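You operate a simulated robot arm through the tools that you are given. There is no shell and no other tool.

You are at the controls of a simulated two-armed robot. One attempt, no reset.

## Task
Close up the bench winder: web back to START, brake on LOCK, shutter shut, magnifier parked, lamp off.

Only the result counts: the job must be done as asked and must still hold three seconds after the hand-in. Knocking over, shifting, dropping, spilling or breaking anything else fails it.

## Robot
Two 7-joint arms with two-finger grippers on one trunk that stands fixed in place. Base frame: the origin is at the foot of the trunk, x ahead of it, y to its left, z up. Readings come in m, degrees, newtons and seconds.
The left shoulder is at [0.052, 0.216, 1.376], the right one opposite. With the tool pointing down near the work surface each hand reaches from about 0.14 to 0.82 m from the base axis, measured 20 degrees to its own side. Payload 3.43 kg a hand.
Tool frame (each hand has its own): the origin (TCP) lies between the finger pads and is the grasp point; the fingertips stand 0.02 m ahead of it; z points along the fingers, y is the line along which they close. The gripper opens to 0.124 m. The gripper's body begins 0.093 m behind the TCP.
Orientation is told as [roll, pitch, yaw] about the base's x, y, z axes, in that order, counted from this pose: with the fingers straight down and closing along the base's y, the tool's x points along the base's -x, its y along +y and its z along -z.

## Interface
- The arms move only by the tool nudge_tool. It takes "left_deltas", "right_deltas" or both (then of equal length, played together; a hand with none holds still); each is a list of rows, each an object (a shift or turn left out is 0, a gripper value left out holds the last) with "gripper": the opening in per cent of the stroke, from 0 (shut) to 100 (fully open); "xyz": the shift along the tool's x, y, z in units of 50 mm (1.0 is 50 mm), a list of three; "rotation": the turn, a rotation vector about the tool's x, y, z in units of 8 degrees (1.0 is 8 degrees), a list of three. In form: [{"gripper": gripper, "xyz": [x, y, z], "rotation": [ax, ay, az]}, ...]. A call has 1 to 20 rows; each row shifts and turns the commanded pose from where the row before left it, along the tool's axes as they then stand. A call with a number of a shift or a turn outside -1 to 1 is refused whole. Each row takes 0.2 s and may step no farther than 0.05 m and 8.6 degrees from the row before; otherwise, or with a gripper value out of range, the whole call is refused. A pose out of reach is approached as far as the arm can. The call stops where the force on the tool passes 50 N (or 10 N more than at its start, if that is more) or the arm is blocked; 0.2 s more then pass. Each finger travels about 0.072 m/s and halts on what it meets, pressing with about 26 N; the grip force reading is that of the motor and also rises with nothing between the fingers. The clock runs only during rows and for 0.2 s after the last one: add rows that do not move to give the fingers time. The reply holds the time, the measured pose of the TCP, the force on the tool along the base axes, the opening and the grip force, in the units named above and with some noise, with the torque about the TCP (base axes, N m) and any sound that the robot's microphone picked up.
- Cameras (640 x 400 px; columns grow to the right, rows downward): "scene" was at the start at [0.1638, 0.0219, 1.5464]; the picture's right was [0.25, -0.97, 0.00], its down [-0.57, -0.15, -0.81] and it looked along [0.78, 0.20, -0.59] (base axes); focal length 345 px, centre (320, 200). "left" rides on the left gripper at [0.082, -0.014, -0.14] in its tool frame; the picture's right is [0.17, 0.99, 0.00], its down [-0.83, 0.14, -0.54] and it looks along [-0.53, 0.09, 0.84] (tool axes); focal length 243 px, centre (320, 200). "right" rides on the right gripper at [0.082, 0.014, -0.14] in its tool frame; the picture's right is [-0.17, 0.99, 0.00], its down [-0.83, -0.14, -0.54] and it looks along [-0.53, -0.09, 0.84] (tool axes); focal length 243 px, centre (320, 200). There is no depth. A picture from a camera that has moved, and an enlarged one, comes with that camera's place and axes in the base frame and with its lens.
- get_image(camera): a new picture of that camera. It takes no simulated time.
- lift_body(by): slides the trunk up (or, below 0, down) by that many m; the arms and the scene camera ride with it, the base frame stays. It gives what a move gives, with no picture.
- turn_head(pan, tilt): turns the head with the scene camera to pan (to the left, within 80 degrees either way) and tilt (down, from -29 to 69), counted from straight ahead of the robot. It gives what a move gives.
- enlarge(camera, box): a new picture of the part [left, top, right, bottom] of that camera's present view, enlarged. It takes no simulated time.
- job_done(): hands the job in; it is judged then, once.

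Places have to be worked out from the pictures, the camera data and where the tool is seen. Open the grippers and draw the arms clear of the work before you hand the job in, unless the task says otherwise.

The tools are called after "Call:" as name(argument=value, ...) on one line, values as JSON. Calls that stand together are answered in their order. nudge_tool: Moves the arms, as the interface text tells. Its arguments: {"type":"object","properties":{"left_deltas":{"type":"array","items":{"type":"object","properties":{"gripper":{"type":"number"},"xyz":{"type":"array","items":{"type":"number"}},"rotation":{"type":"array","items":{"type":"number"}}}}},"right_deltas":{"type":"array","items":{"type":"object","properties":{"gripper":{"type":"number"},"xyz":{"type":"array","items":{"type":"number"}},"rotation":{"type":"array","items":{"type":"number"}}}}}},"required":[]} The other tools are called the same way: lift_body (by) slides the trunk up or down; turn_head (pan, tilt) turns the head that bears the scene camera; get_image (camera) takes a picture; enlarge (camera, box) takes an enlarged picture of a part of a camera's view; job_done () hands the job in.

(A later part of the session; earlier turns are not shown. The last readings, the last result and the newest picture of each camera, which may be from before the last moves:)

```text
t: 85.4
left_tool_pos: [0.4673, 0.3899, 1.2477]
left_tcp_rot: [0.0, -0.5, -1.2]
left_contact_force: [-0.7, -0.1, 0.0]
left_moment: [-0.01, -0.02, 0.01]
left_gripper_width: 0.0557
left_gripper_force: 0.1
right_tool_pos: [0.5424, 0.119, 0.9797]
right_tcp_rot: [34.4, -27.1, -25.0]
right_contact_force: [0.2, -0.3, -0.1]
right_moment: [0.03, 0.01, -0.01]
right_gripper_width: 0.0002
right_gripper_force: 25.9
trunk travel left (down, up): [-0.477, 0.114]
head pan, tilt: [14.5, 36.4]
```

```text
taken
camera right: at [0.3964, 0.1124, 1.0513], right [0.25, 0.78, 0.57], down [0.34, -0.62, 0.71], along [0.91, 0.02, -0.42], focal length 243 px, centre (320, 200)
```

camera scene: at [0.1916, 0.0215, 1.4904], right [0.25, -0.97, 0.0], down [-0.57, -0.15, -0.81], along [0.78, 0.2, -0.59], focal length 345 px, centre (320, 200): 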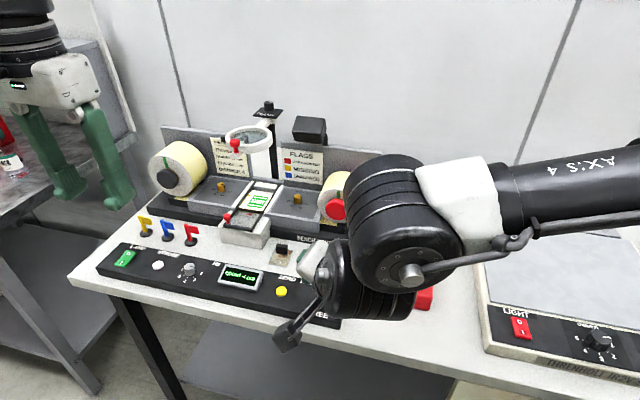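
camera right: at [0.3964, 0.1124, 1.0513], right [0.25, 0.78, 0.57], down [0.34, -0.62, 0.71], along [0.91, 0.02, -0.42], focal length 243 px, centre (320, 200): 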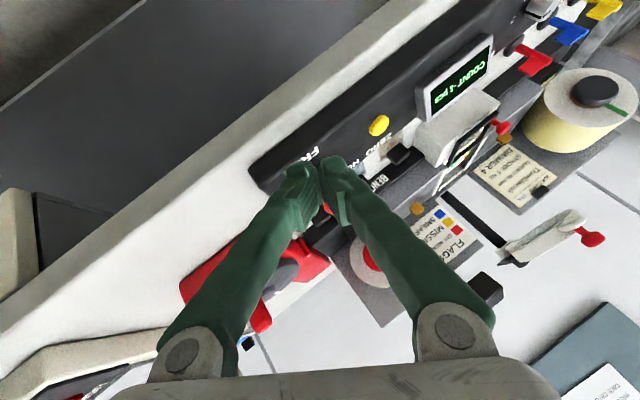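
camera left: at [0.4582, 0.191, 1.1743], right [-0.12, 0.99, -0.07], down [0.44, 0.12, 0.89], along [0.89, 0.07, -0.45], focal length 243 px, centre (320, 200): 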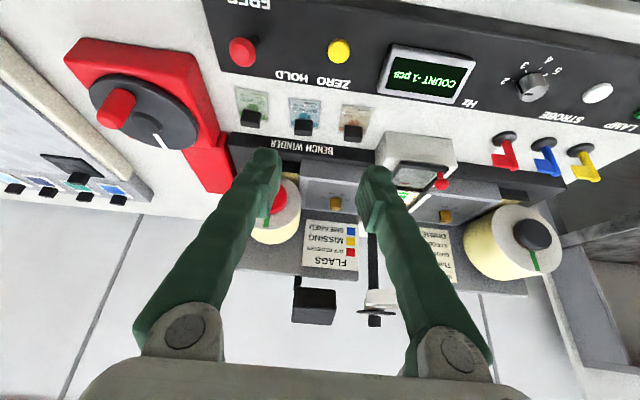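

The fingertips are directly behind the knob. I'll push forward.

Call:
nudge_tool(right_deltas=[{"xyz": [-0.21, 0.03, 0.15]}, {"xyz": [-0.21, 0.03, 0.15]}, {"xyz": [-0.21, 0.03, 0.15]}, {"xyz": [-0.21, 0.03, 0.15]}, {"xyz": [-0.21, 0.03, 0.15]}, {}])

Call:
get_image(camera="right")

Call:
enlarge(camera="scene", box=[240, 210, 380, 350])

```text
t: 86.8
left_tool_pos: [0.4672, 0.3897, 1.2493]
left_tcp_rot: [0.3, -0.5, -1.2]
left_contact_force: [1.3, 0.3, -0.5]
left_moment: [0.02, 0.03, 0.0]
left_gripper_width: 0.0559
left_gripper_force: 0.0
right_tool_pos: [0.605, 0.1159, 0.9847]
right_tcp_rot: [34.5, -27.2, -25.1]
right_contact_force: [-7.2, -4.3, 7.1]
right_moment: [-0.06, -0.15, 0.05]
right_gripper_width: 0.0
right_gripper_force: 26.4
trunk travel left (down, up): [-0.477, 0.114]
head pan, tilt: [14.5, 36.4]
```

```text
taken
camera right: at [0.4593, 0.11, 1.0549], right [0.25, 0.78, 0.57], down [0.34, -0.62, 0.71], along [0.91, 0.02, -0.42], focal length 243 px, centre (320, 200)
```

right: 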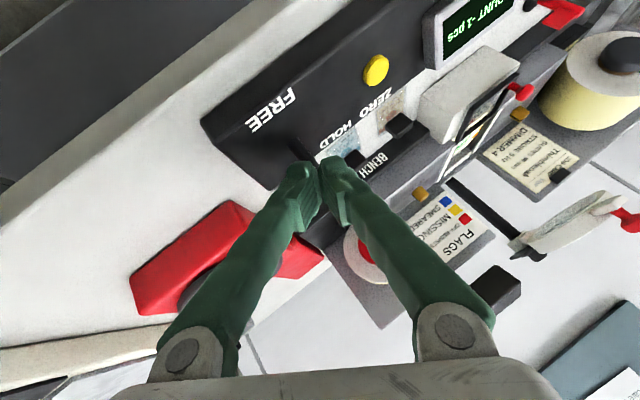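

```text
2.86 times, centred on (310, 280) of scene
camera zoom: at [0.1905, 0.0206, 1.4907], right [0.25, -0.97, 0.0], down [-0.57, -0.15, -0.81], along [0.78, 0.2, -0.59], focal length 984 px, centre (349, -29)
```

zoom: 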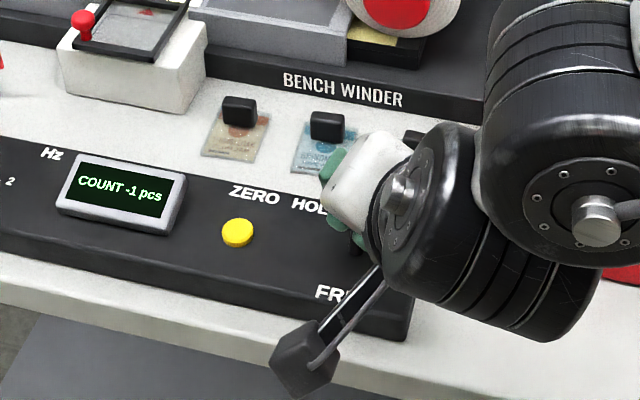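

Contact at about 7 N. I'll push 2 cm more to carry the lever fully over.

Call:
nudge_tool(right_deltas=[{"xyz": [-0.16, 0.023, 0.116]}, {"xyz": [-0.16, 0.023, 0.116]}, {}])

Call:
get_image(camera="right")

```text
t: 87.4
left_tool_pos: [0.4625, 0.3865, 1.2517]
left_tcp_rot: [0.3, -0.7, -1.3]
left_contact_force: [-0.2, 1.2, 0.3]
left_moment: [0.02, 0.03, 0.0]
left_gripper_width: 0.0559
left_gripper_force: 0.1
right_tool_pos: [0.6102, 0.119, 0.9878]
right_tcp_rot: [34.6, -26.8, -24.4]
right_contact_force: [-34.0, -21.5, 30.7]
right_moment: [-0.02, -0.06, -0.34]
right_gripper_width: 0.0063
right_gripper_force: 34.2
trunk travel left (down, up): [-0.477, 0.114]
head pan, tilt: [14.5, 36.4]
stopped in row 2 (right hand): the force on the tool passed its limit at 61 N (the readings are from after the stop); the commanded pose is now the measured one
```

```text
taken
camera right: at [0.4649, 0.1099, 1.0584], right [0.24, 0.78, 0.57], down [0.35, -0.62, 0.7], along [0.91, 0.04, -0.42], focal length 243 px, centre (320, 200)
```

right: 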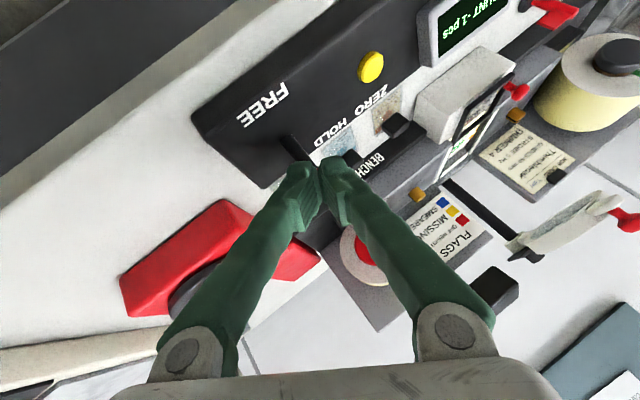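

The lever hit its end stop, and the knob has wedged slightly between the fingers. I'll open them so I don't drag it back, then retreat along the tool axis.

Call:
nudge_tool(right_deltas=[{"gripper": 40, "xyz": [0, 0, -0.08]}, {}, {}, {"xyz": [0, 0, -0.5]}, {"xyz": [0, 0, -0.5]}, {"xyz": [0, 0, -0.5]}, {"xyz": [0, 0, -0.5]}, {}])

Call:
get_image(camera="right")

Call:
enlarge(camera="scene", box=[240, 210, 380, 350])

```text
t: 89.2
left_tool_pos: [0.4672, 0.39, 1.2484]
left_tcp_rot: [0.1, -0.4, -1.2]
left_contact_force: [0.5, -0.2, 0.5]
left_moment: [0.02, -0.01, 0.0]
left_gripper_width: 0.0557
left_gripper_force: 0.1
right_tool_pos: [0.5591, 0.0814, 1.058]
right_tcp_rot: [34.3, -26.8, -24.5]
right_contact_force: [0.0, 0.3, -0.5]
right_moment: [0.0, 0.03, 0.01]
right_gripper_width: 0.0496
right_gripper_force: 0.0
trunk travel left (down, up): [-0.477, 0.114]
head pan, tilt: [14.5, 36.4]
```

```text
taken
camera right: at [0.4121, 0.0743, 1.1295], right [0.24, 0.78, 0.57], down [0.35, -0.62, 0.7], along [0.9, 0.03, -0.43], focal length 243 px, centre (320, 200)
```

right: 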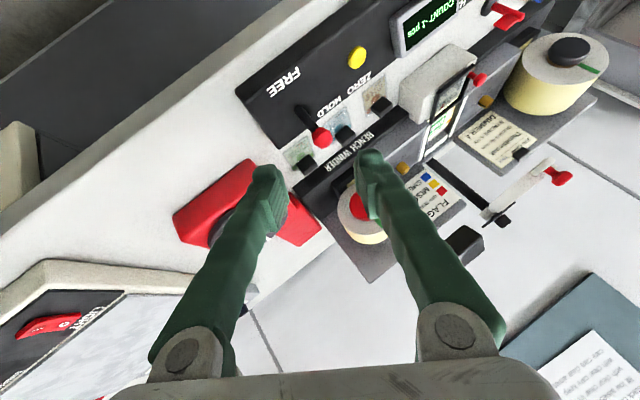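

```text
2.86 times, centred on (310, 280) of scene
camera zoom: at [0.1919, 0.0219, 1.4903], right [0.25, -0.97, 0.0], down [-0.57, -0.15, -0.8], along [0.78, 0.2, -0.59], focal length 984 px, centre (349, -29)
```

zoom: 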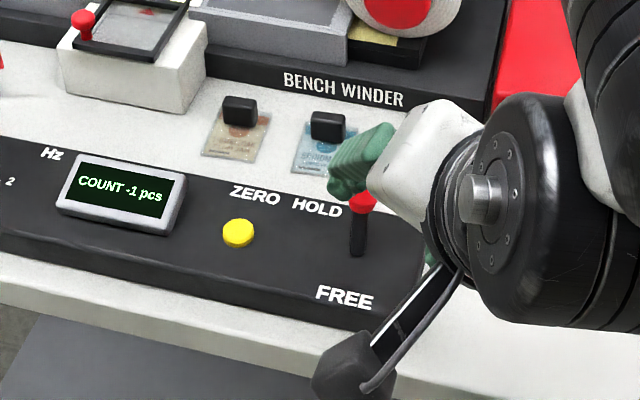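

The brake lever now leans to the back, on HOLD (its locked position). I'll move the right hand away to the right and up.

Call:
nudge_tool(right_deltas=[{"xyz": [-0.494, -0.338, -0.688]}, {"xyz": [-0.494, -0.338, -0.688]}, {"xyz": [-0.494, -0.338, -0.688]}, {"xyz": [-0.494, -0.338, -0.688]}, {"xyz": [-0.494, -0.338, -0.688]}, {}])

Call:
get_image(camera="scene")

Call:
get_image(camera="left")

Call:
enlarge(camera="scene", box=[90, 200, 260, 310])

```text
t: 90.6
left_tool_pos: [0.4675, 0.3911, 1.2463]
left_tcp_rot: [0.1, -0.5, -1.2]
left_contact_force: [-0.2, 1.0, -1.0]
left_moment: [-0.04, -0.01, 0.0]
left_gripper_width: 0.0559
left_gripper_force: 0.0
right_tool_pos: [0.5487, -0.0969, 1.1992]
right_tcp_rot: [34.2, -26.7, -24.5]
right_contact_force: [-0.5, 0.3, -0.9]
right_moment: [-0.01, 0.03, 0.0]
right_gripper_width: 0.0497
right_gripper_force: 0.0
trunk travel left (down, up): [-0.477, 0.114]
head pan, tilt: [14.5, 36.4]
```

```text
taken
camera scene: at [0.1924, 0.023, 1.4902], right [0.25, -0.97, 0.0], down [-0.57, -0.15, -0.8], along [0.78, 0.2, -0.59], focal length 345 px, centre (320, 200)
```

scene: 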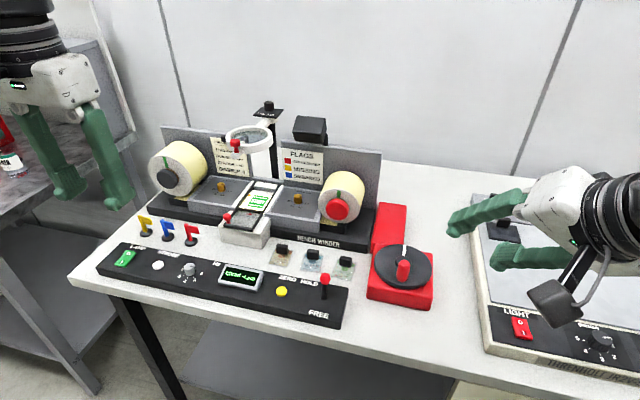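

```text
taken
camera left: at [0.3843, 0.3786, 1.3864], right [-0.14, 0.99, 0.0], down [0.83, 0.12, 0.54], along [0.54, 0.08, -0.84], focal length 243 px, centre (320, 200)
```

left: 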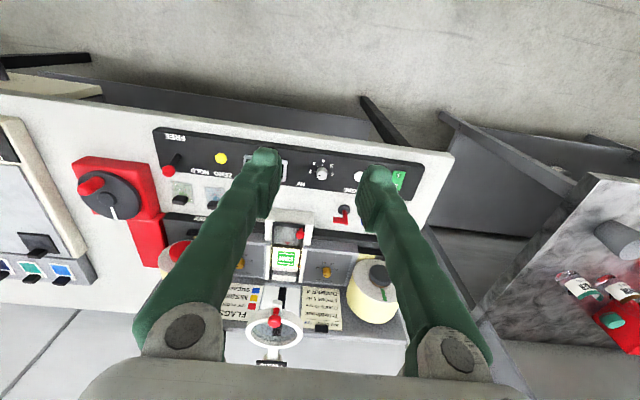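

```text
3.64 times, centred on (175, 255) of scene
camera zoom: at [0.1924, 0.023, 1.4902], right [0.25, -0.97, 0.0], down [-0.57, -0.15, -0.8], along [0.78, 0.2, -0.59], focal length 1253 px, centre (847, 0)
```

zoom: 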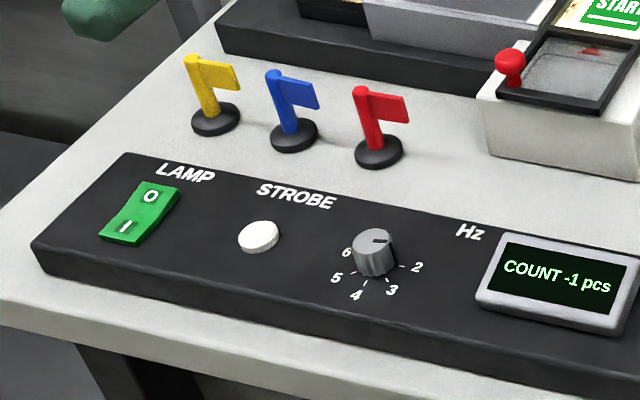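

Next is the lamp rocker. Its "O" end comes out near (0.627, 0.586, 0.92). I'll bring the left hand over there with fingers closed.

Call:
nudge_tool(left_deltas=[{"gripper": 0, "xyz": [-0.333, 0.6, 0.4], "rotation": [0, -0.4, 0]}, {"xyz": [-0.333, 0.6, 0.4], "rotation": [0, -0.4, 0]}, {"xyz": [-0.333, 0.6, 0.4], "rotation": [0, -0.4, 0]}, {"xyz": [-0.333, 0.6, 0.4], "rotation": [0, -0.4, 0]}, {"xyz": [-0.333, 0.6, 0.4], "rotation": [0, -0.4, 0]}, {"xyz": [-0.333, 0.6, 0.4], "rotation": [0, -0.4, 0]}, {}])

Call:
get_image(camera="left")

Call:
get_image(camera="scene")

```text
t: 92.2
left_tool_pos: [0.5882, 0.5682, 1.1457]
left_tcp_rot: [0.2, -19.7, -1.3]
left_contact_force: [-0.1, -0.8, 1.0]
left_moment: [0.01, 0.01, 0.0]
left_gripper_width: 0.0
left_gripper_force: 25.8
right_tool_pos: [0.5481, -0.0986, 1.1983]
right_tcp_rot: [34.3, -26.7, -24.5]
right_contact_force: [1.0, 0.8, -0.3]
right_moment: [0.0, -0.03, -0.03]
right_gripper_width: 0.0494
right_gripper_force: 0.1
trunk travel left (down, up): [-0.477, 0.114]
head pan, tilt: [14.5, 36.4]
```

```text
taken
camera left: at [0.4624, 0.5562, 1.2493], right [-0.13, 0.99, -0.05], down [0.6, 0.12, 0.79], along [0.79, 0.07, -0.61], focal length 243 px, centre (320, 200)
```

left: 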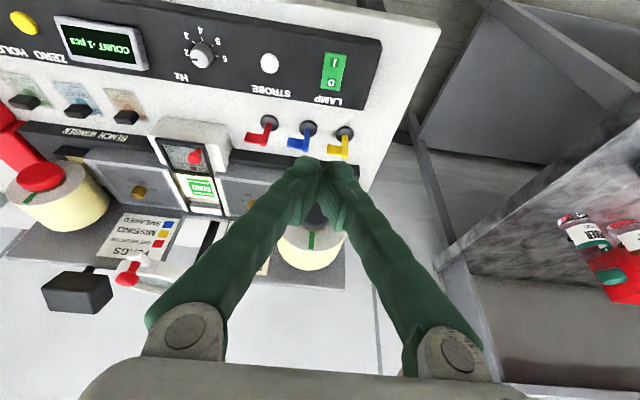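

```text
taken
camera scene: at [0.1916, 0.0214, 1.4904], right [0.25, -0.97, 0.0], down [-0.57, -0.15, -0.81], along [0.78, 0.2, -0.59], focal length 345 px, centre (320, 200)
```

scene: 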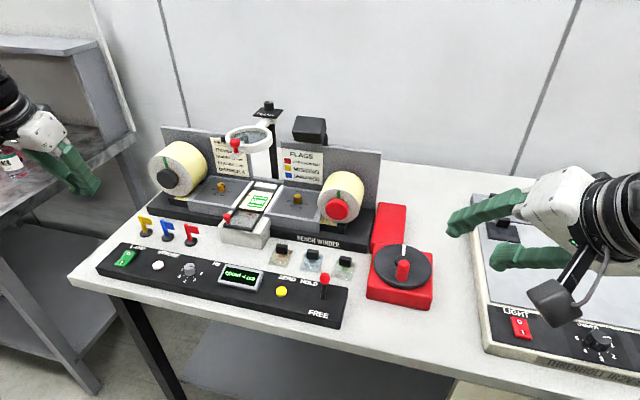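

The left arm reaches comfortably here. The rocker's O end comes out near (0.624, 0.577, 0.925), so I'll hover just above its far half.

Call:
nudge_tool(left_deltas=[{"xyz": [-0.017, 0.05, 0.696]}, {"xyz": [-0.017, 0.05, 0.696]}, {"xyz": [-0.017, 0.05, 0.696]}, {"xyz": [-0.017, 0.05, 0.696]}, {}])

Call:
get_image(camera="left")

Call:
enlarge(camera="scene", box=[60, 180, 220, 300])

```text
t: 93.4
left_tool_pos: [0.6376, 0.5773, 1.0165]
left_tcp_rot: [0.1, -19.6, -1.2]
left_contact_force: [0.4, -0.3, 0.3]
left_moment: [0.0, 0.0, -0.03]
left_gripper_width: 0.0001
left_gripper_force: 25.9
right_tool_pos: [0.5467, -0.0979, 1.1999]
right_tcp_rot: [34.3, -26.7, -24.5]
right_contact_force: [-0.4, -1.1, -0.3]
right_moment: [0.01, -0.03, 0.0]
right_gripper_width: 0.0494
right_gripper_force: 0.0
trunk travel left (down, up): [-0.477, 0.114]
head pan, tilt: [14.5, 36.4]
```

```text
taken
camera left: at [0.5126, 0.5659, 1.1207], right [-0.13, 0.99, -0.05], down [0.6, 0.12, 0.79], along [0.79, 0.07, -0.61], focal length 243 px, centre (320, 200)
```

left: 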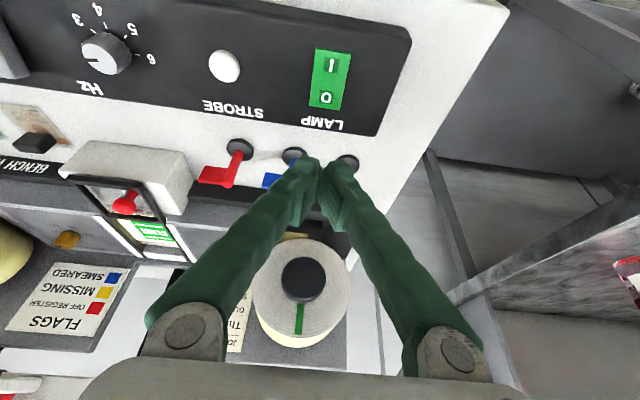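

```text
3.33 times, centred on (140, 240) of scene
camera zoom: at [0.1909, 0.0213, 1.4905], right [0.25, -0.97, 0.0], down [-0.57, -0.15, -0.81], along [0.78, 0.2, -0.59], focal length 1149 px, centre (920, 67)
```

zoom: 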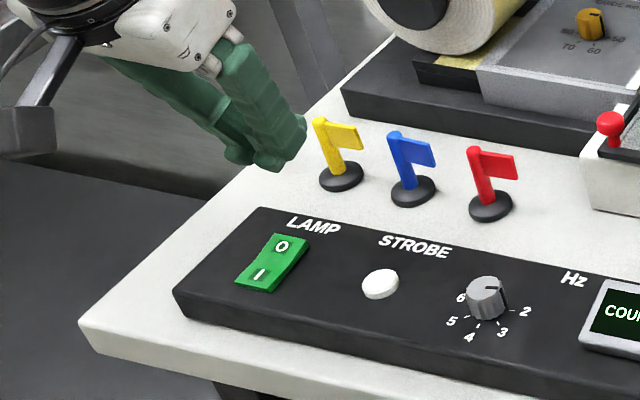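

The rocker spans about x 0.586–0.63, so the press point is x ≈ 0.624. I'll descend and press slowly.

Call:
nudge_tool(left_deltas=[{"xyz": [0.251, -0.02, 0.494]}, {"xyz": [0.251, -0.02, 0.494]}, {}, {"xyz": [0.027, 0, 0.0753]}, {"xyz": [0.027, 0, 0.0753]}, {"xyz": [0.027, 0, 0.0753]}, {}])

Call:
get_image(camera="left")

Call:
enlarge(camera="scene", box=[60, 180, 220, 300])

```text
t: 95.0
left_tool_pos: [0.6327, 0.5759, 0.9515]
left_tcp_rot: [0.3, -19.9, -1.4]
left_contact_force: [-1.4, 6.8, 20.3]
left_moment: [0.08, 0.16, -0.02]
left_gripper_width: 0.006
left_gripper_force: 33.7
right_tool_pos: [0.5472, -0.0982, 1.2002]
right_tcp_rot: [34.3, -26.8, -24.5]
right_contact_force: [-0.6, -0.3, 0.5]
right_moment: [-0.04, 0.03, 0.01]
right_gripper_width: 0.0496
right_gripper_force: 0.1
trunk travel left (down, up): [-0.477, 0.114]
head pan, tilt: [14.5, 36.4]
heard: click
```

```text
taken
camera left: at [0.5057, 0.5638, 1.0549], right [-0.14, 0.99, -0.05], down [0.6, 0.12, 0.79], along [0.79, 0.08, -0.61], focal length 243 px, centre (320, 200)
```

left: 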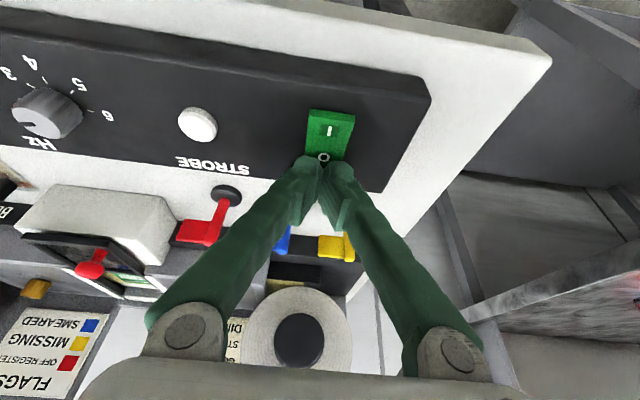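

```text
3.33 times, centred on (140, 240) of scene
camera zoom: at [0.1895, 0.0211, 1.4909], right [0.25, -0.97, 0.0], down [-0.57, -0.15, -0.81], along [0.78, 0.2, -0.59], focal length 1149 px, centre (920, 67)
```

zoom: 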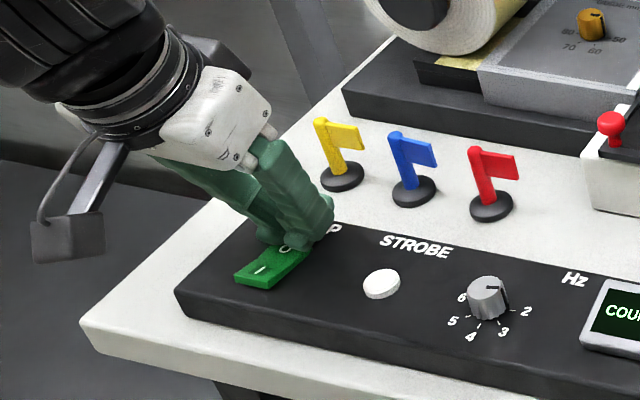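

I heard a click, so the rocker went over to O. I'll lift off and confirm the gate is dark.

Call:
nudge_tool(left_deltas=[{"xyz": [-0.227, 0, -0.63]}, {"xyz": [-0.227, 0, -0.63]}, {"xyz": [-0.227, 0, -0.63]}, {"xyz": [-0.2, 0, -0.6]}, {}])

Call:
get_image(camera="scene")

Call:
enlarge(camera="scene", box=[90, 100, 330, 290])

Call:
get_image(camera="left")

```text
t: 96.2
left_tool_pos: [0.6316, 0.5769, 1.079]
left_tcp_rot: [0.1, -19.4, -1.3]
left_contact_force: [1.2, -0.1, -0.2]
left_moment: [-0.01, 0.01, -0.03]
left_gripper_width: 0.0
left_gripper_force: 34.5
right_tool_pos: [0.5488, -0.0984, 1.1996]
right_tcp_rot: [34.3, -26.7, -24.4]
right_contact_force: [0.4, 0.2, 0.5]
right_moment: [-0.02, -0.01, -0.02]
right_gripper_width: 0.0494
right_gripper_force: 0.0
trunk travel left (down, up): [-0.477, 0.114]
head pan, tilt: [14.5, 36.4]
```

```text
taken
camera scene: at [0.1923, 0.0222, 1.4902], right [0.25, -0.97, 0.0], down [-0.57, -0.15, -0.8], along [0.78, 0.2, -0.59], focal length 345 px, centre (320, 200)
```

scene: 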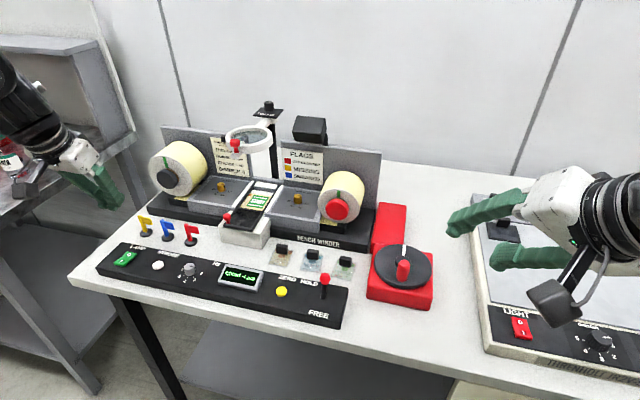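

```text
2.11 times, centred on (210, 195) of scene
camera zoom: at [0.1923, 0.0222, 1.4902], right [0.25, -0.97, 0.0], down [-0.57, -0.15, -0.8], along [0.78, 0.2, -0.59], focal length 725 px, centre (552, 210)
```

zoom: 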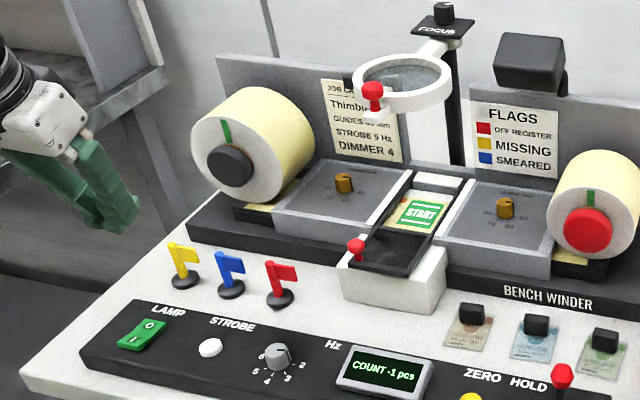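

```text
taken
camera left: at [0.5046, 0.5641, 1.1837], right [-0.13, 0.99, -0.05], down [0.61, 0.12, 0.79], along [0.78, 0.07, -0.62], focal length 243 px, centre (320, 200)
```

left: 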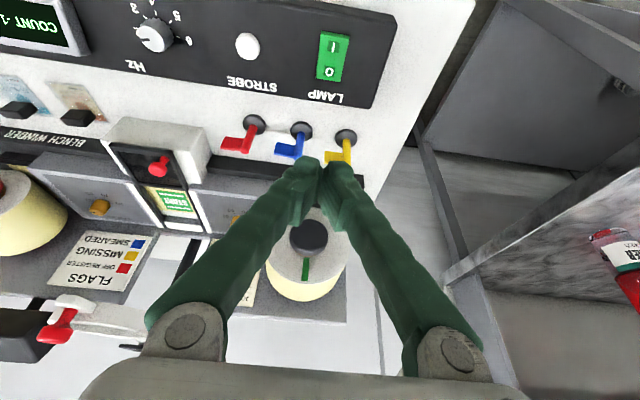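

The lamp is off and the web is still on START. Before the shutter and magnifier, I'll look closely at the magnifier pivot and the small black clip on the backboard.

Call:
enlarge(camera="scene", box=[205, 85, 345, 175])

Call:
enlarge(camera="scene", box=[215, 175, 295, 255])

Call:
enlarge(camera="right", box=[0, 0, 640, 400])

```text
4.44 times, centred on (275, 130) of scene
camera zoom: at [0.1923, 0.0222, 1.4902], right [0.25, -0.97, 0.0], down [-0.57, -0.15, -0.8], along [0.78, 0.2, -0.59], focal length 1531 px, centre (520, 511)
```

zoom: 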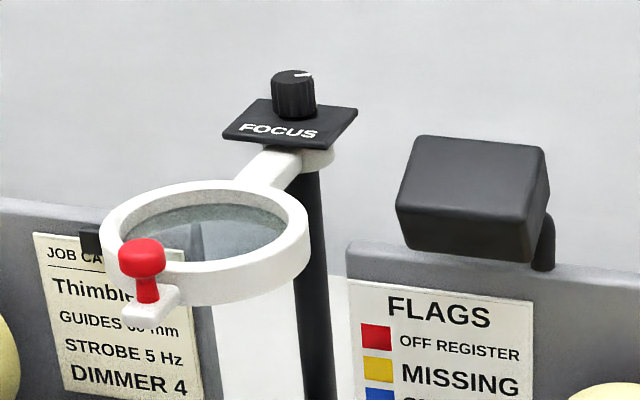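

```text
5.00 times, centred on (255, 215) of scene
camera zoom: at [0.1923, 0.0222, 1.4902], right [0.25, -0.97, 0.0], down [-0.57, -0.15, -0.8], along [0.78, 0.2, -0.59], focal length 1723 px, centre (645, 125)
```

zoom: 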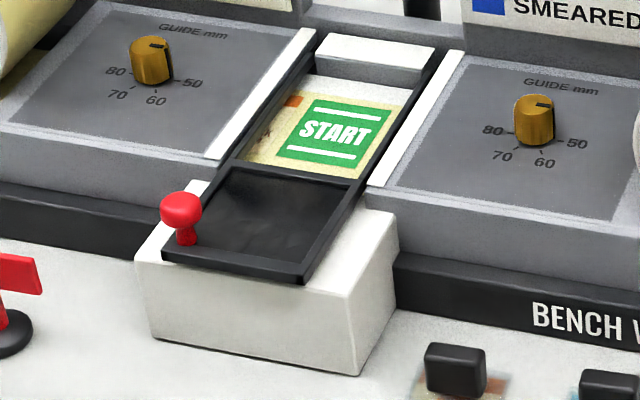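

```text
1.00 times, centred on (320, 200) of right (not enlarged: the box is as wide or as high as the picture)
camera zoom: at [0.4039, -0.1051, 1.271], right [0.24, 0.78, 0.57], down [0.35, -0.62, 0.7], along [0.9, 0.03, -0.43], focal length 243 px, centre (320, 200)
```

zoom: 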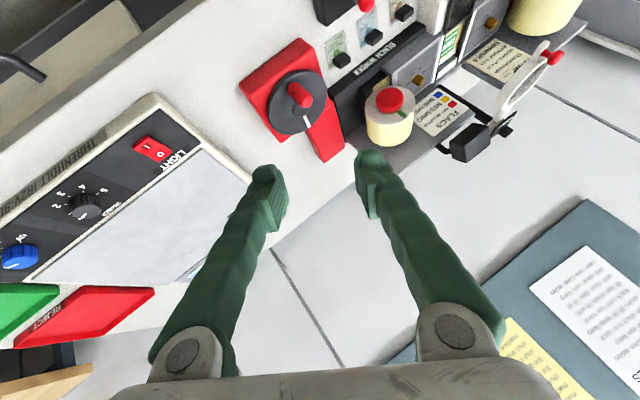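

I make the magnifier pivot near (0.969, 0.357) and its red knob near (0.782, 0.36, 1.157). The black lamp box blocks a swing to the right, and a clip sits on the backboard at about (0.893, 0.457), so it should park by swinging left. I'll bring the left hand round to the knob's right side, staying back from it for now.

Call:
nudge_tool(left_deltas=[{"xyz": [-0.268, 0, -0.76]}, {"xyz": [-0.268, 0, -0.76]}, {"xyz": [-0.268, 0, -0.76]}, {"xyz": [0, -0.82, 0], "rotation": [0, -0.64, 0]}, {"xyz": [0, -0.82, 0], "rotation": [0, -0.64, 0]}, {"xyz": [0, -0.82, 0], "rotation": [0, -0.64, 0]}, {"xyz": [0, -0.82, 0], "rotation": [0, -0.64, 0]}, {"xyz": [0, -0.82, 0], "rotation": [0, -0.64, 0]}, {"xyz": [0, -0.82, 0], "rotation": [0, -0.64, 0]}, {}])

Call:
get_image(camera="left")

Call:
get_image(camera="scene")

```text
t: 98.4
left_tool_pos: [0.6247, 0.3285, 1.2022]
left_tcp_rot: [0.1, -50.4, -1.3]
left_contact_force: [0.3, 0.6, -0.3]
left_moment: [-0.02, -0.01, -0.03]
left_gripper_width: 0.0
left_gripper_force: 34.6
right_tool_pos: [0.5483, -0.0972, 1.1988]
right_tcp_rot: [34.3, -26.8, -24.5]
right_contact_force: [0.2, 1.0, -0.1]
right_moment: [-0.01, 0.01, 0.0]
right_gripper_width: 0.0498
right_gripper_force: 0.0
trunk travel left (down, up): [-0.477, 0.114]
head pan, tilt: [14.5, 36.4]
```

```text
taken
camera left: at [0.4628, 0.3178, 1.2275], right [-0.08, 0.99, -0.13], down [0.12, 0.14, 0.98], along [0.99, 0.07, -0.13], focal length 243 px, centre (320, 200)
```

left: 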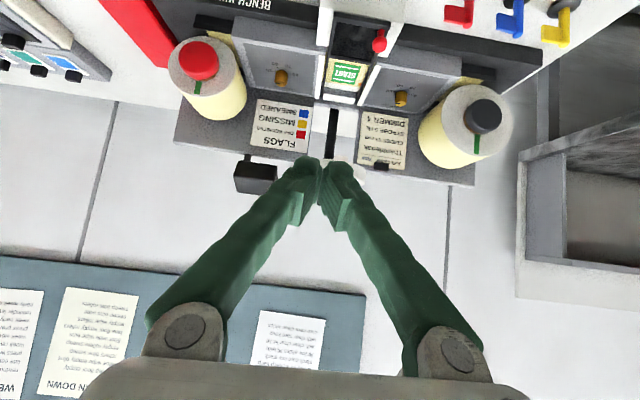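

```text
taken
camera scene: at [0.1915, 0.0232, 1.4904], right [0.25, -0.97, 0.0], down [-0.57, -0.15, -0.8], along [0.78, 0.2, -0.59], focal length 345 px, centre (320, 200)
```

scene: 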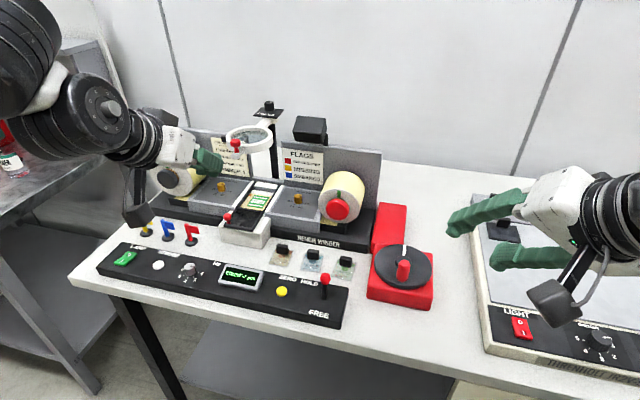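

The hand is in place. I'll go forward along the knob's right side and check clearance before contact.

Call:
nudge_tool(left_deltas=[{"xyz": [-0.291, -0.03, 0.713]}, {"xyz": [-0.291, -0.03, 0.713]}, {"xyz": [-0.291, -0.02, 0.713]}, {}])

Call:
get_image(camera="left")

Call:
enlarge(camera="scene", box=[170, 90, 310, 190])

```text
t: 99.4
left_tool_pos: [0.7343, 0.3229, 1.1653]
left_tcp_rot: [0.2, -50.3, -1.4]
left_contact_force: [0.1, -0.1, -1.1]
left_moment: [0.0, -0.02, 0.01]
left_gripper_width: 0.0001
left_gripper_force: 34.7
right_tool_pos: [0.5488, -0.0984, 1.1993]
right_tcp_rot: [34.3, -26.8, -24.5]
right_contact_force: [-0.4, 0.2, 0.3]
right_moment: [0.01, 0.03, 0.01]
right_gripper_width: 0.0496
right_gripper_force: 0.2
trunk travel left (down, up): [-0.477, 0.114]
head pan, tilt: [14.5, 36.4]
```

```text
taken
camera left: at [0.5717, 0.3112, 1.1909], right [-0.08, 0.99, -0.13], down [0.12, 0.13, 0.98], along [0.99, 0.07, -0.13], focal length 243 px, centre (320, 200)
```

left: 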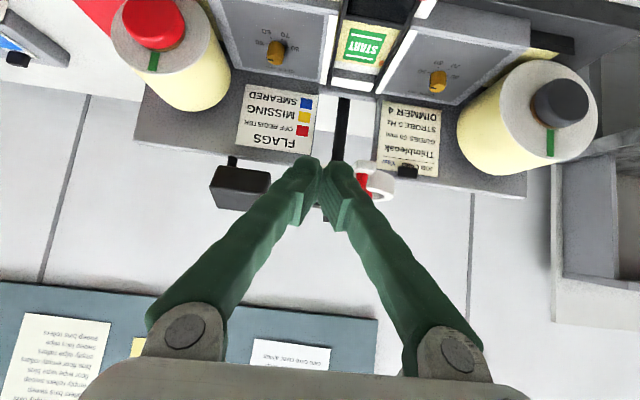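

```text
4.00 times, centred on (240, 140) of scene
camera zoom: at [0.1914, 0.0218, 1.4904], right [0.25, -0.97, 0.0], down [-0.57, -0.15, -0.81], along [0.78, 0.2, -0.59], focal length 1378 px, centre (640, 440)
```

zoom: 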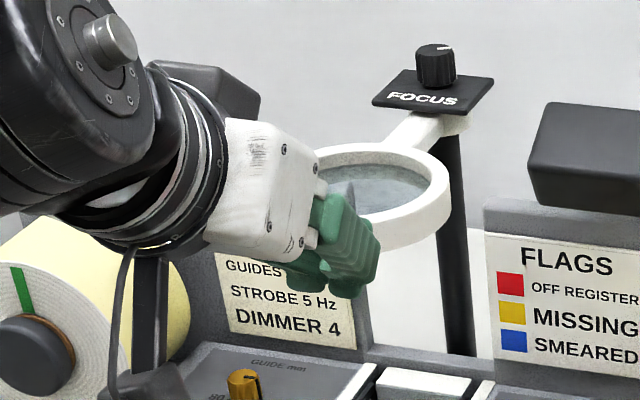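

The knob is just left of my fingers, with clearance. I'll advance to engage depth.

Call:
nudge_tool(left_deltas=[{"xyz": [-0.291, 0.02, 0.713]}, {}])

Call:
get_image(camera="left")

Call:
enlarge(camera="scene", box=[170, 90, 310, 190])

```text
t: 100.0
left_tool_pos: [0.7679, 0.3242, 1.1544]
left_tcp_rot: [0.2, -50.5, -1.5]
left_contact_force: [-0.3, -0.3, 0.2]
left_moment: [-0.02, 0.0, -0.02]
left_gripper_width: 0.0001
left_gripper_force: 34.4
right_tool_pos: [0.5475, -0.0988, 1.1999]
right_tcp_rot: [34.3, -26.8, -24.5]
right_contact_force: [-0.6, -0.3, 0.1]
right_moment: [0.0, 0.0, -0.02]
right_gripper_width: 0.0496
right_gripper_force: 0.1
trunk travel left (down, up): [-0.477, 0.114]
head pan, tilt: [14.5, 36.4]
```

```text
taken
camera left: at [0.6076, 0.3135, 1.1805], right [-0.08, 0.99, -0.13], down [0.12, 0.13, 0.98], along [0.99, 0.07, -0.13], focal length 243 px, centre (320, 200)
```

left: 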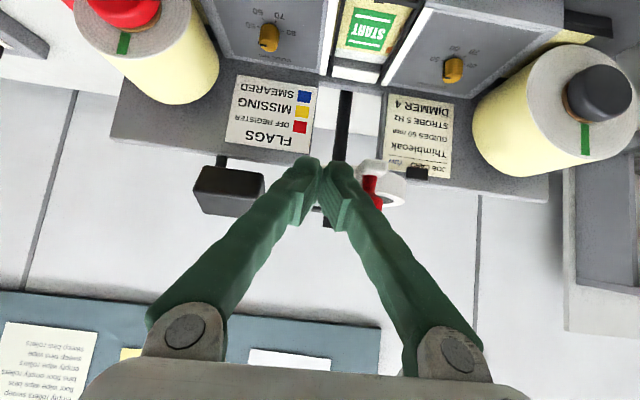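

```text
4.00 times, centred on (240, 140) of scene
camera zoom: at [0.1905, 0.0219, 1.4906], right [0.25, -0.97, 0.0], down [-0.57, -0.15, -0.81], along [0.78, 0.2, -0.59], focal length 1378 px, centre (640, 440)
```

zoom: 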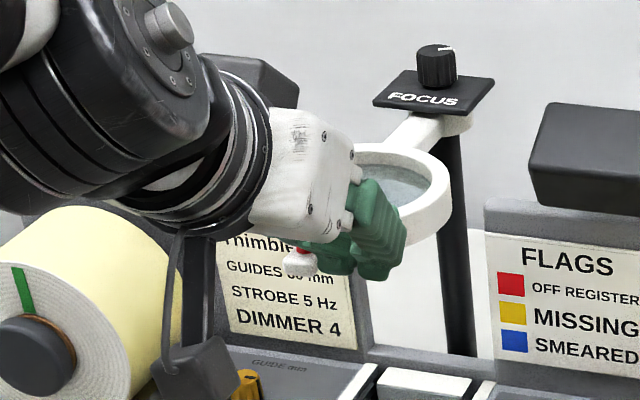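

Positioned beside the knob. I'll push it left along the pivot arc, first about 20°, and check.

Call:
nudge_tool(left_deltas=[{"xyz": [0, 0.25, 0]}, {"xyz": [-0.009, 0.328, 0.011]}, {"xyz": [-0.028, 0.324, 0.034]}, {"xyz": [-0.045, 0.322, 0.054]}, {"xyz": [-0.062, 0.312, 0.0755]}, {}])

Call:
get_image(camera="left")

Call:
enlarge(camera="scene", box=[170, 80, 310, 180])

```text
t: 101.4
left_tool_pos: [0.7855, 0.3989, 1.1536]
left_tcp_rot: [0.2, -50.4, -1.4]
left_contact_force: [-0.6, -1.3, -0.2]
left_moment: [0.02, 0.02, 0.05]
left_gripper_width: 0.0
left_gripper_force: 34.2
right_tool_pos: [0.5475, -0.0983, 1.1986]
right_tcp_rot: [34.3, -26.7, -24.5]
right_contact_force: [-0.6, 0.5, 0.2]
right_moment: [0.0, 0.02, 0.01]
right_gripper_width: 0.0497
right_gripper_force: 0.1
trunk travel left (down, up): [-0.477, 0.114]
head pan, tilt: [14.5, 36.4]
```

```text
taken
camera left: at [0.624, 0.3878, 1.1799], right [-0.08, 0.99, -0.13], down [0.12, 0.13, 0.98], along [0.99, 0.07, -0.13], focal length 243 px, centre (320, 200)
```

left: 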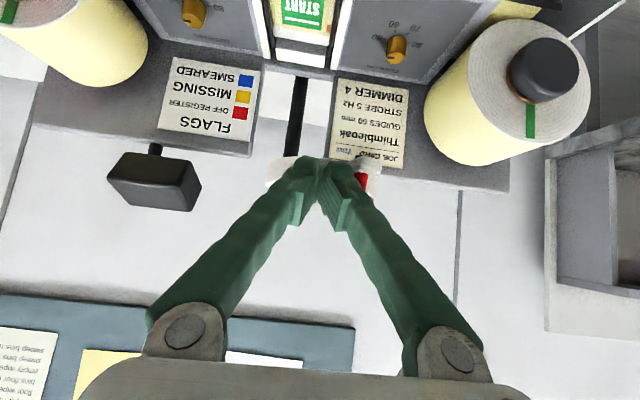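

```text
4.00 times, centred on (240, 130) of scene
camera zoom: at [0.1921, 0.0216, 1.4903], right [0.25, -0.97, 0.0], down [-0.57, -0.15, -0.8], along [0.78, 0.2, -0.59], focal length 1378 px, centre (640, 480)
```

zoom: 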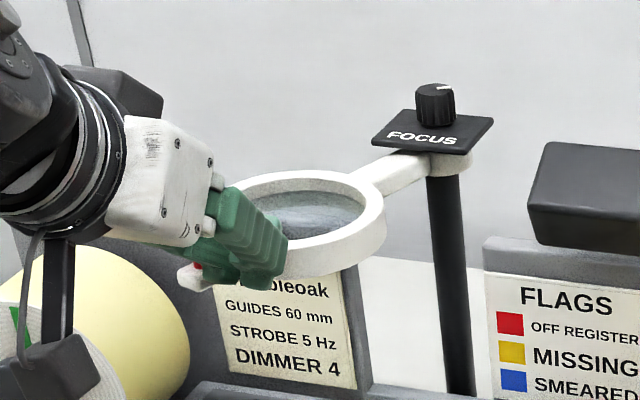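

The magnifier is swinging left smoothly, with almost no force. Continuing.

Call:
nudge_tool(left_deltas=[{"xyz": [-0.08, 0.304, 0.097]}, {"xyz": [-0.097, 0.29, 0.117]}, {"xyz": [-0.112, 0.276, 0.136]}, {"xyz": [-0.127, 0.26, 0.154]}, {}])

Call:
get_image(camera="left")

Call:
enlarge(camera="scene", box=[150, 70, 310, 180])

```text
t: 102.6
left_tool_pos: [0.8155, 0.4566, 1.1555]
left_tcp_rot: [0.3, -50.4, -1.4]
left_contact_force: [-7.7, 6.1, 6.6]
left_moment: [-0.06, 0.02, 0.04]
left_gripper_width: 0.0001
left_gripper_force: 34.8
right_tool_pos: [0.5454, -0.0975, 1.2002]
right_tcp_rot: [34.3, -26.9, -24.5]
right_contact_force: [0.5, -0.5, -0.3]
right_moment: [0.0, -0.01, 0.01]
right_gripper_width: 0.0497
right_gripper_force: 0.0
trunk travel left (down, up): [-0.477, 0.114]
head pan, tilt: [14.5, 36.4]
```

```text
taken
camera left: at [0.6549, 0.4449, 1.18], right [-0.09, 0.99, -0.13], down [0.12, 0.13, 0.98], along [0.99, 0.07, -0.13], focal length 243 px, centre (320, 200)
```

left: 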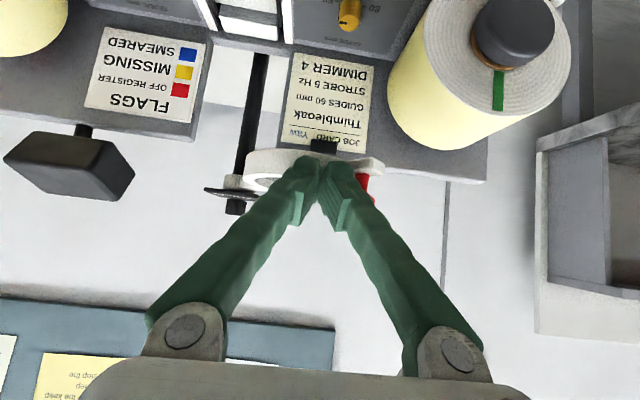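

```text
3.64 times, centred on (230, 125) of scene
camera zoom: at [0.1895, 0.0224, 1.4907], right [0.25, -0.97, 0.0], down [-0.57, -0.15, -0.81], along [0.78, 0.2, -0.59], focal length 1253 px, centre (647, 473)
```

zoom: 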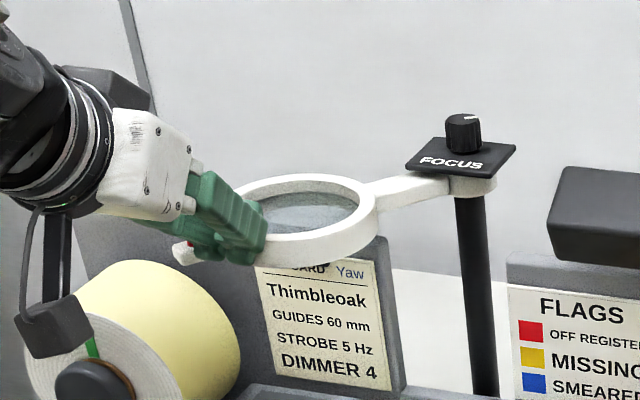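

About 38° so far, and the fingertip is now also touching the ring edge, which still pushes it the right way. I'll continue in small steps toward the clip.

Call:
nudge_tool(left_deltas=[{"xyz": [-0.13, 0.27, 0.158]}, {"xyz": [-0.14, 0.24, 0.17]}, {}])

Call:
get_image(camera="left")

Call:
enlarge(camera="scene", box=[150, 70, 310, 180])

```text
t: 103.4
left_tool_pos: [0.8363, 0.4807, 1.1559]
left_tcp_rot: [0.2, -50.5, -1.3]
left_contact_force: [-12.1, 10.8, 11.1]
left_moment: [-0.1, 0.07, 0.1]
left_gripper_width: 0.0
left_gripper_force: 33.7
right_tool_pos: [0.545, -0.0971, 1.2003]
right_tcp_rot: [34.3, -26.9, -24.5]
right_contact_force: [0.5, -0.6, 0.8]
right_moment: [0.03, -0.03, 0.02]
right_gripper_width: 0.0494
right_gripper_force: 0.1
trunk travel left (down, up): [-0.477, 0.114]
head pan, tilt: [14.5, 36.4]
```

```text
taken
camera left: at [0.6755, 0.4701, 1.181], right [-0.09, 0.99, -0.13], down [0.11, 0.14, 0.98], along [0.99, 0.07, -0.13], focal length 243 px, centre (320, 200)
```

left: 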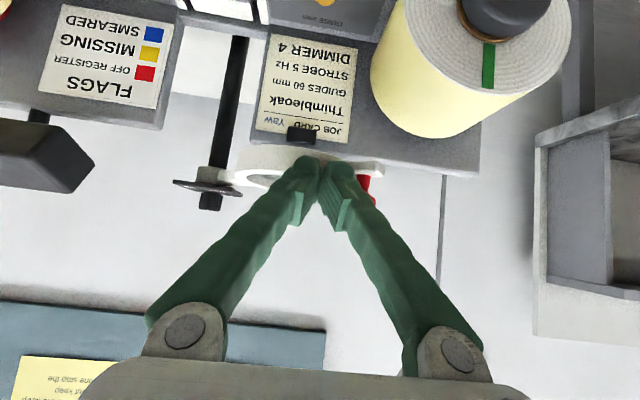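

```text
3.64 times, centred on (230, 125) of scene
camera zoom: at [0.1884, 0.023, 1.4909], right [0.25, -0.97, 0.0], down [-0.57, -0.15, -0.81], along [0.78, 0.2, -0.59], focal length 1253 px, centre (647, 473)
```

zoom: 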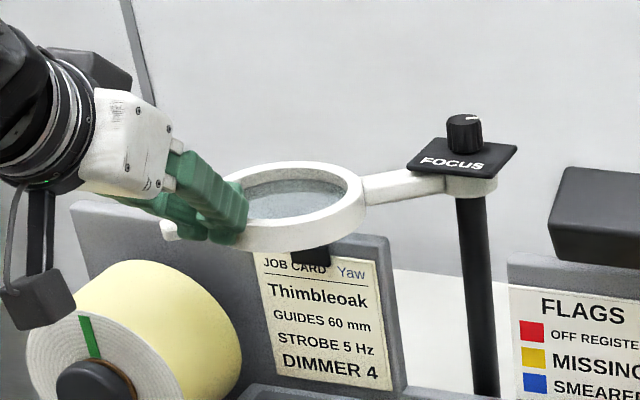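

The ring is now almost over the clip. I'll shift the contact back to the knob and push a bit more, watching for a stop.

Call:
nudge_tool(left_deltas=[{"xyz": [-0.04, 0.25, 0.05]}, {"xyz": [-0.12, 0.2, 0.145]}, {}])

Call:
get_image(camera="left")

Call:
enlarge(camera="scene", box=[150, 70, 310, 180])

```text
t: 104.2
left_tool_pos: [0.8536, 0.5007, 1.1507]
left_tcp_rot: [0.2, -50.2, -1.4]
left_contact_force: [-1.0, 0.4, 0.3]
left_moment: [0.02, 0.0, 0.0]
left_gripper_width: 0.0
left_gripper_force: 34.4
right_tool_pos: [0.549, -0.0997, 1.1987]
right_tcp_rot: [34.3, -26.7, -24.4]
right_contact_force: [0.1, 0.9, 0.2]
right_moment: [-0.02, 0.04, 0.01]
right_gripper_width: 0.0499
right_gripper_force: 0.1
trunk travel left (down, up): [-0.477, 0.114]
head pan, tilt: [14.5, 36.4]
```

```text
taken
camera left: at [0.6912, 0.4906, 1.1779], right [-0.08, 0.99, -0.12], down [0.12, 0.13, 0.98], along [0.99, 0.07, -0.13], focal length 243 px, centre (320, 200)
```

left: 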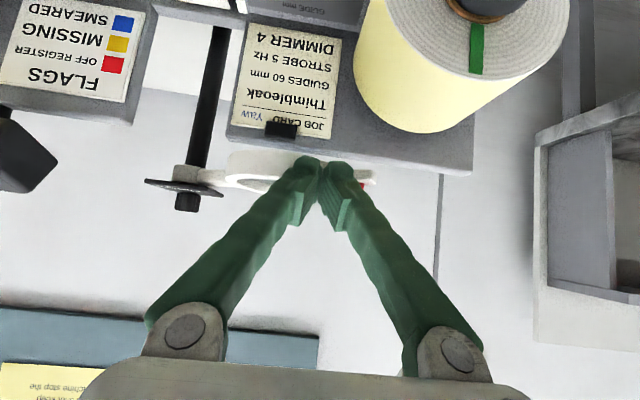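

```text
3.64 times, centred on (230, 125) of scene
camera zoom: at [0.1917, 0.0217, 1.4903], right [0.25, -0.97, 0.0], down [-0.57, -0.15, -0.81], along [0.78, 0.2, -0.59], focal length 1253 px, centre (647, 473)
```

zoom: 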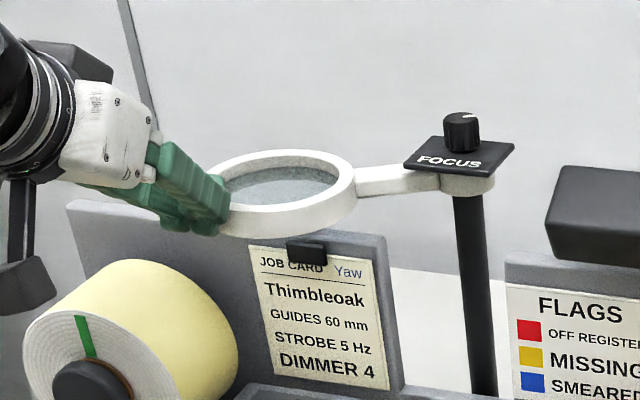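

That black clip just holds the job card. The magnifier keeps swinging freely, so I'll continue toward its stop.

Call:
nudge_tool(left_deltas=[{"xyz": [-0.153, 0.12, 0.185]}, {"xyz": [-0.16, 0.1, 0.19]}, {"xyz": [-0.16, 0.08, 0.19]}, {}])

Call:
get_image(camera="left")

Call:
enlarge(camera="scene", box=[150, 70, 310, 180])

```text
t: 105.2
left_tool_pos: [0.8877, 0.5151, 1.1556]
left_tcp_rot: [0.1, -50.4, -1.4]
left_contact_force: [-8.9, -1.2, 3.3]
left_moment: [-0.05, 0.07, -0.11]
left_gripper_width: 0.0
left_gripper_force: 34.5
right_tool_pos: [0.5464, -0.0976, 1.2011]
right_tcp_rot: [34.5, -27.0, -24.5]
right_contact_force: [0.6, 0.8, 0.5]
right_moment: [0.0, 0.03, -0.02]
right_gripper_width: 0.0497
right_gripper_force: 0.1
trunk travel left (down, up): [-0.477, 0.114]
head pan, tilt: [14.5, 36.4]
```

```text
taken
camera left: at [0.7265, 0.5051, 1.1809], right [-0.08, 0.99, -0.13], down [0.12, 0.14, 0.98], along [0.99, 0.07, -0.13], focal length 243 px, centre (320, 200)
```

left: 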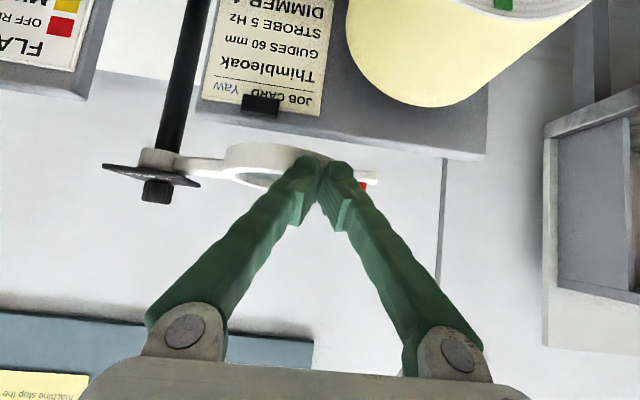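

```text
3.64 times, centred on (230, 125) of scene
camera zoom: at [0.1892, 0.0219, 1.4907], right [0.25, -0.97, 0.0], down [-0.57, -0.15, -0.81], along [0.78, 0.2, -0.59], focal length 1253 px, centre (647, 473)
```

zoom: 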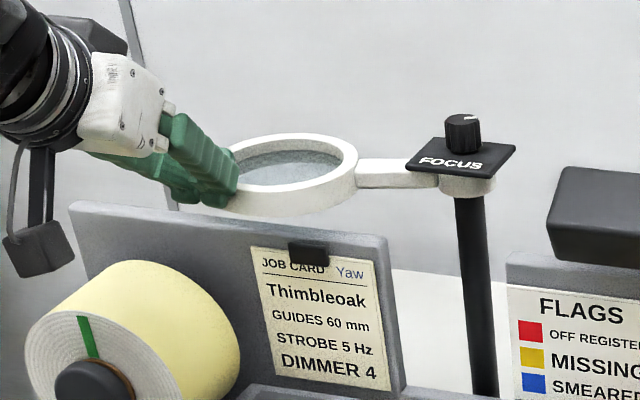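

Now about 75°. I'll keep pushing toward 90° or a stop.

Call:
nudge_tool(left_deltas=[{"xyz": [-0.16, 0.04, 0.19]}, {"xyz": [-0.16, 0.02, 0.19]}, {"xyz": [-0.16, 0, 0.19]}, {}])

Call:
get_image(camera="left")

Call:
enlarge(camera="scene", box=[150, 70, 310, 180])

```text
t: 105.7
left_tool_pos: [0.8933, 0.52, 1.1602]
left_tcp_rot: [0.2, -50.1, -1.1]
left_contact_force: [-42.9, -2.3, 18.7]
left_moment: [-0.33, 0.64, -0.22]
left_gripper_width: 0.0
left_gripper_force: 34.4
right_tool_pos: [0.5407, -0.1004, 1.2043]
right_tcp_rot: [34.6, -27.1, -24.7]
right_contact_force: [0.6, -0.8, -0.1]
right_moment: [0.03, 0.01, -0.01]
right_gripper_width: 0.0495
right_gripper_force: 0.1
trunk travel left (down, up): [-0.477, 0.114]
head pan, tilt: [14.5, 36.4]
stopped in row 2 (left hand): the force on the tool passed its limit at 66 N (the readings are from after the stop); the commanded pose is now the measured one
```

```text
taken
camera left: at [0.7328, 0.5084, 1.1863], right [-0.09, 0.99, -0.12], down [0.12, 0.14, 0.98], along [0.99, 0.07, -0.13], focal length 243 px, centre (320, 200)
```

left: 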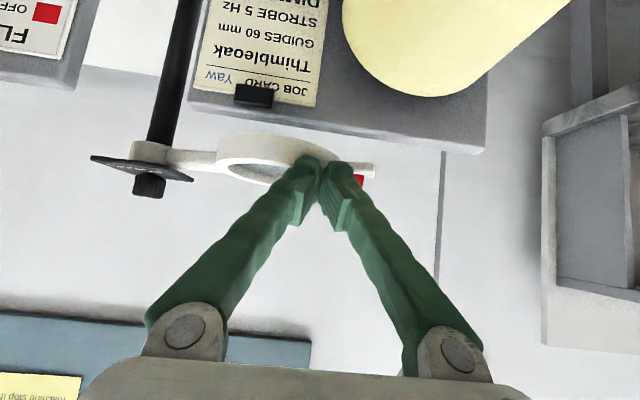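

```text
3.64 times, centred on (230, 125) of scene
camera zoom: at [0.1817, 0.0195, 1.4921], right [0.25, -0.97, 0.0], down [-0.57, -0.15, -0.81], along [0.78, 0.2, -0.59], focal length 1253 px, centre (647, 473)
```

zoom: 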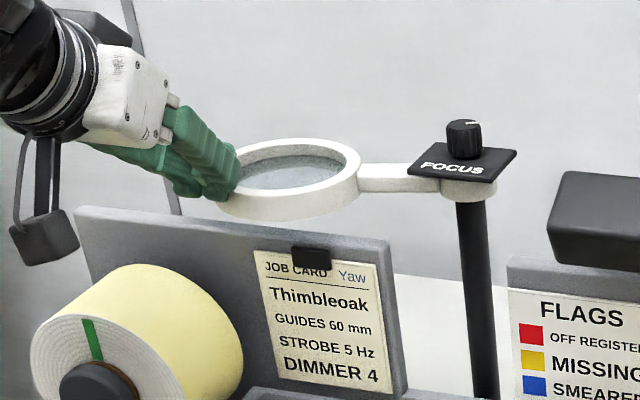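

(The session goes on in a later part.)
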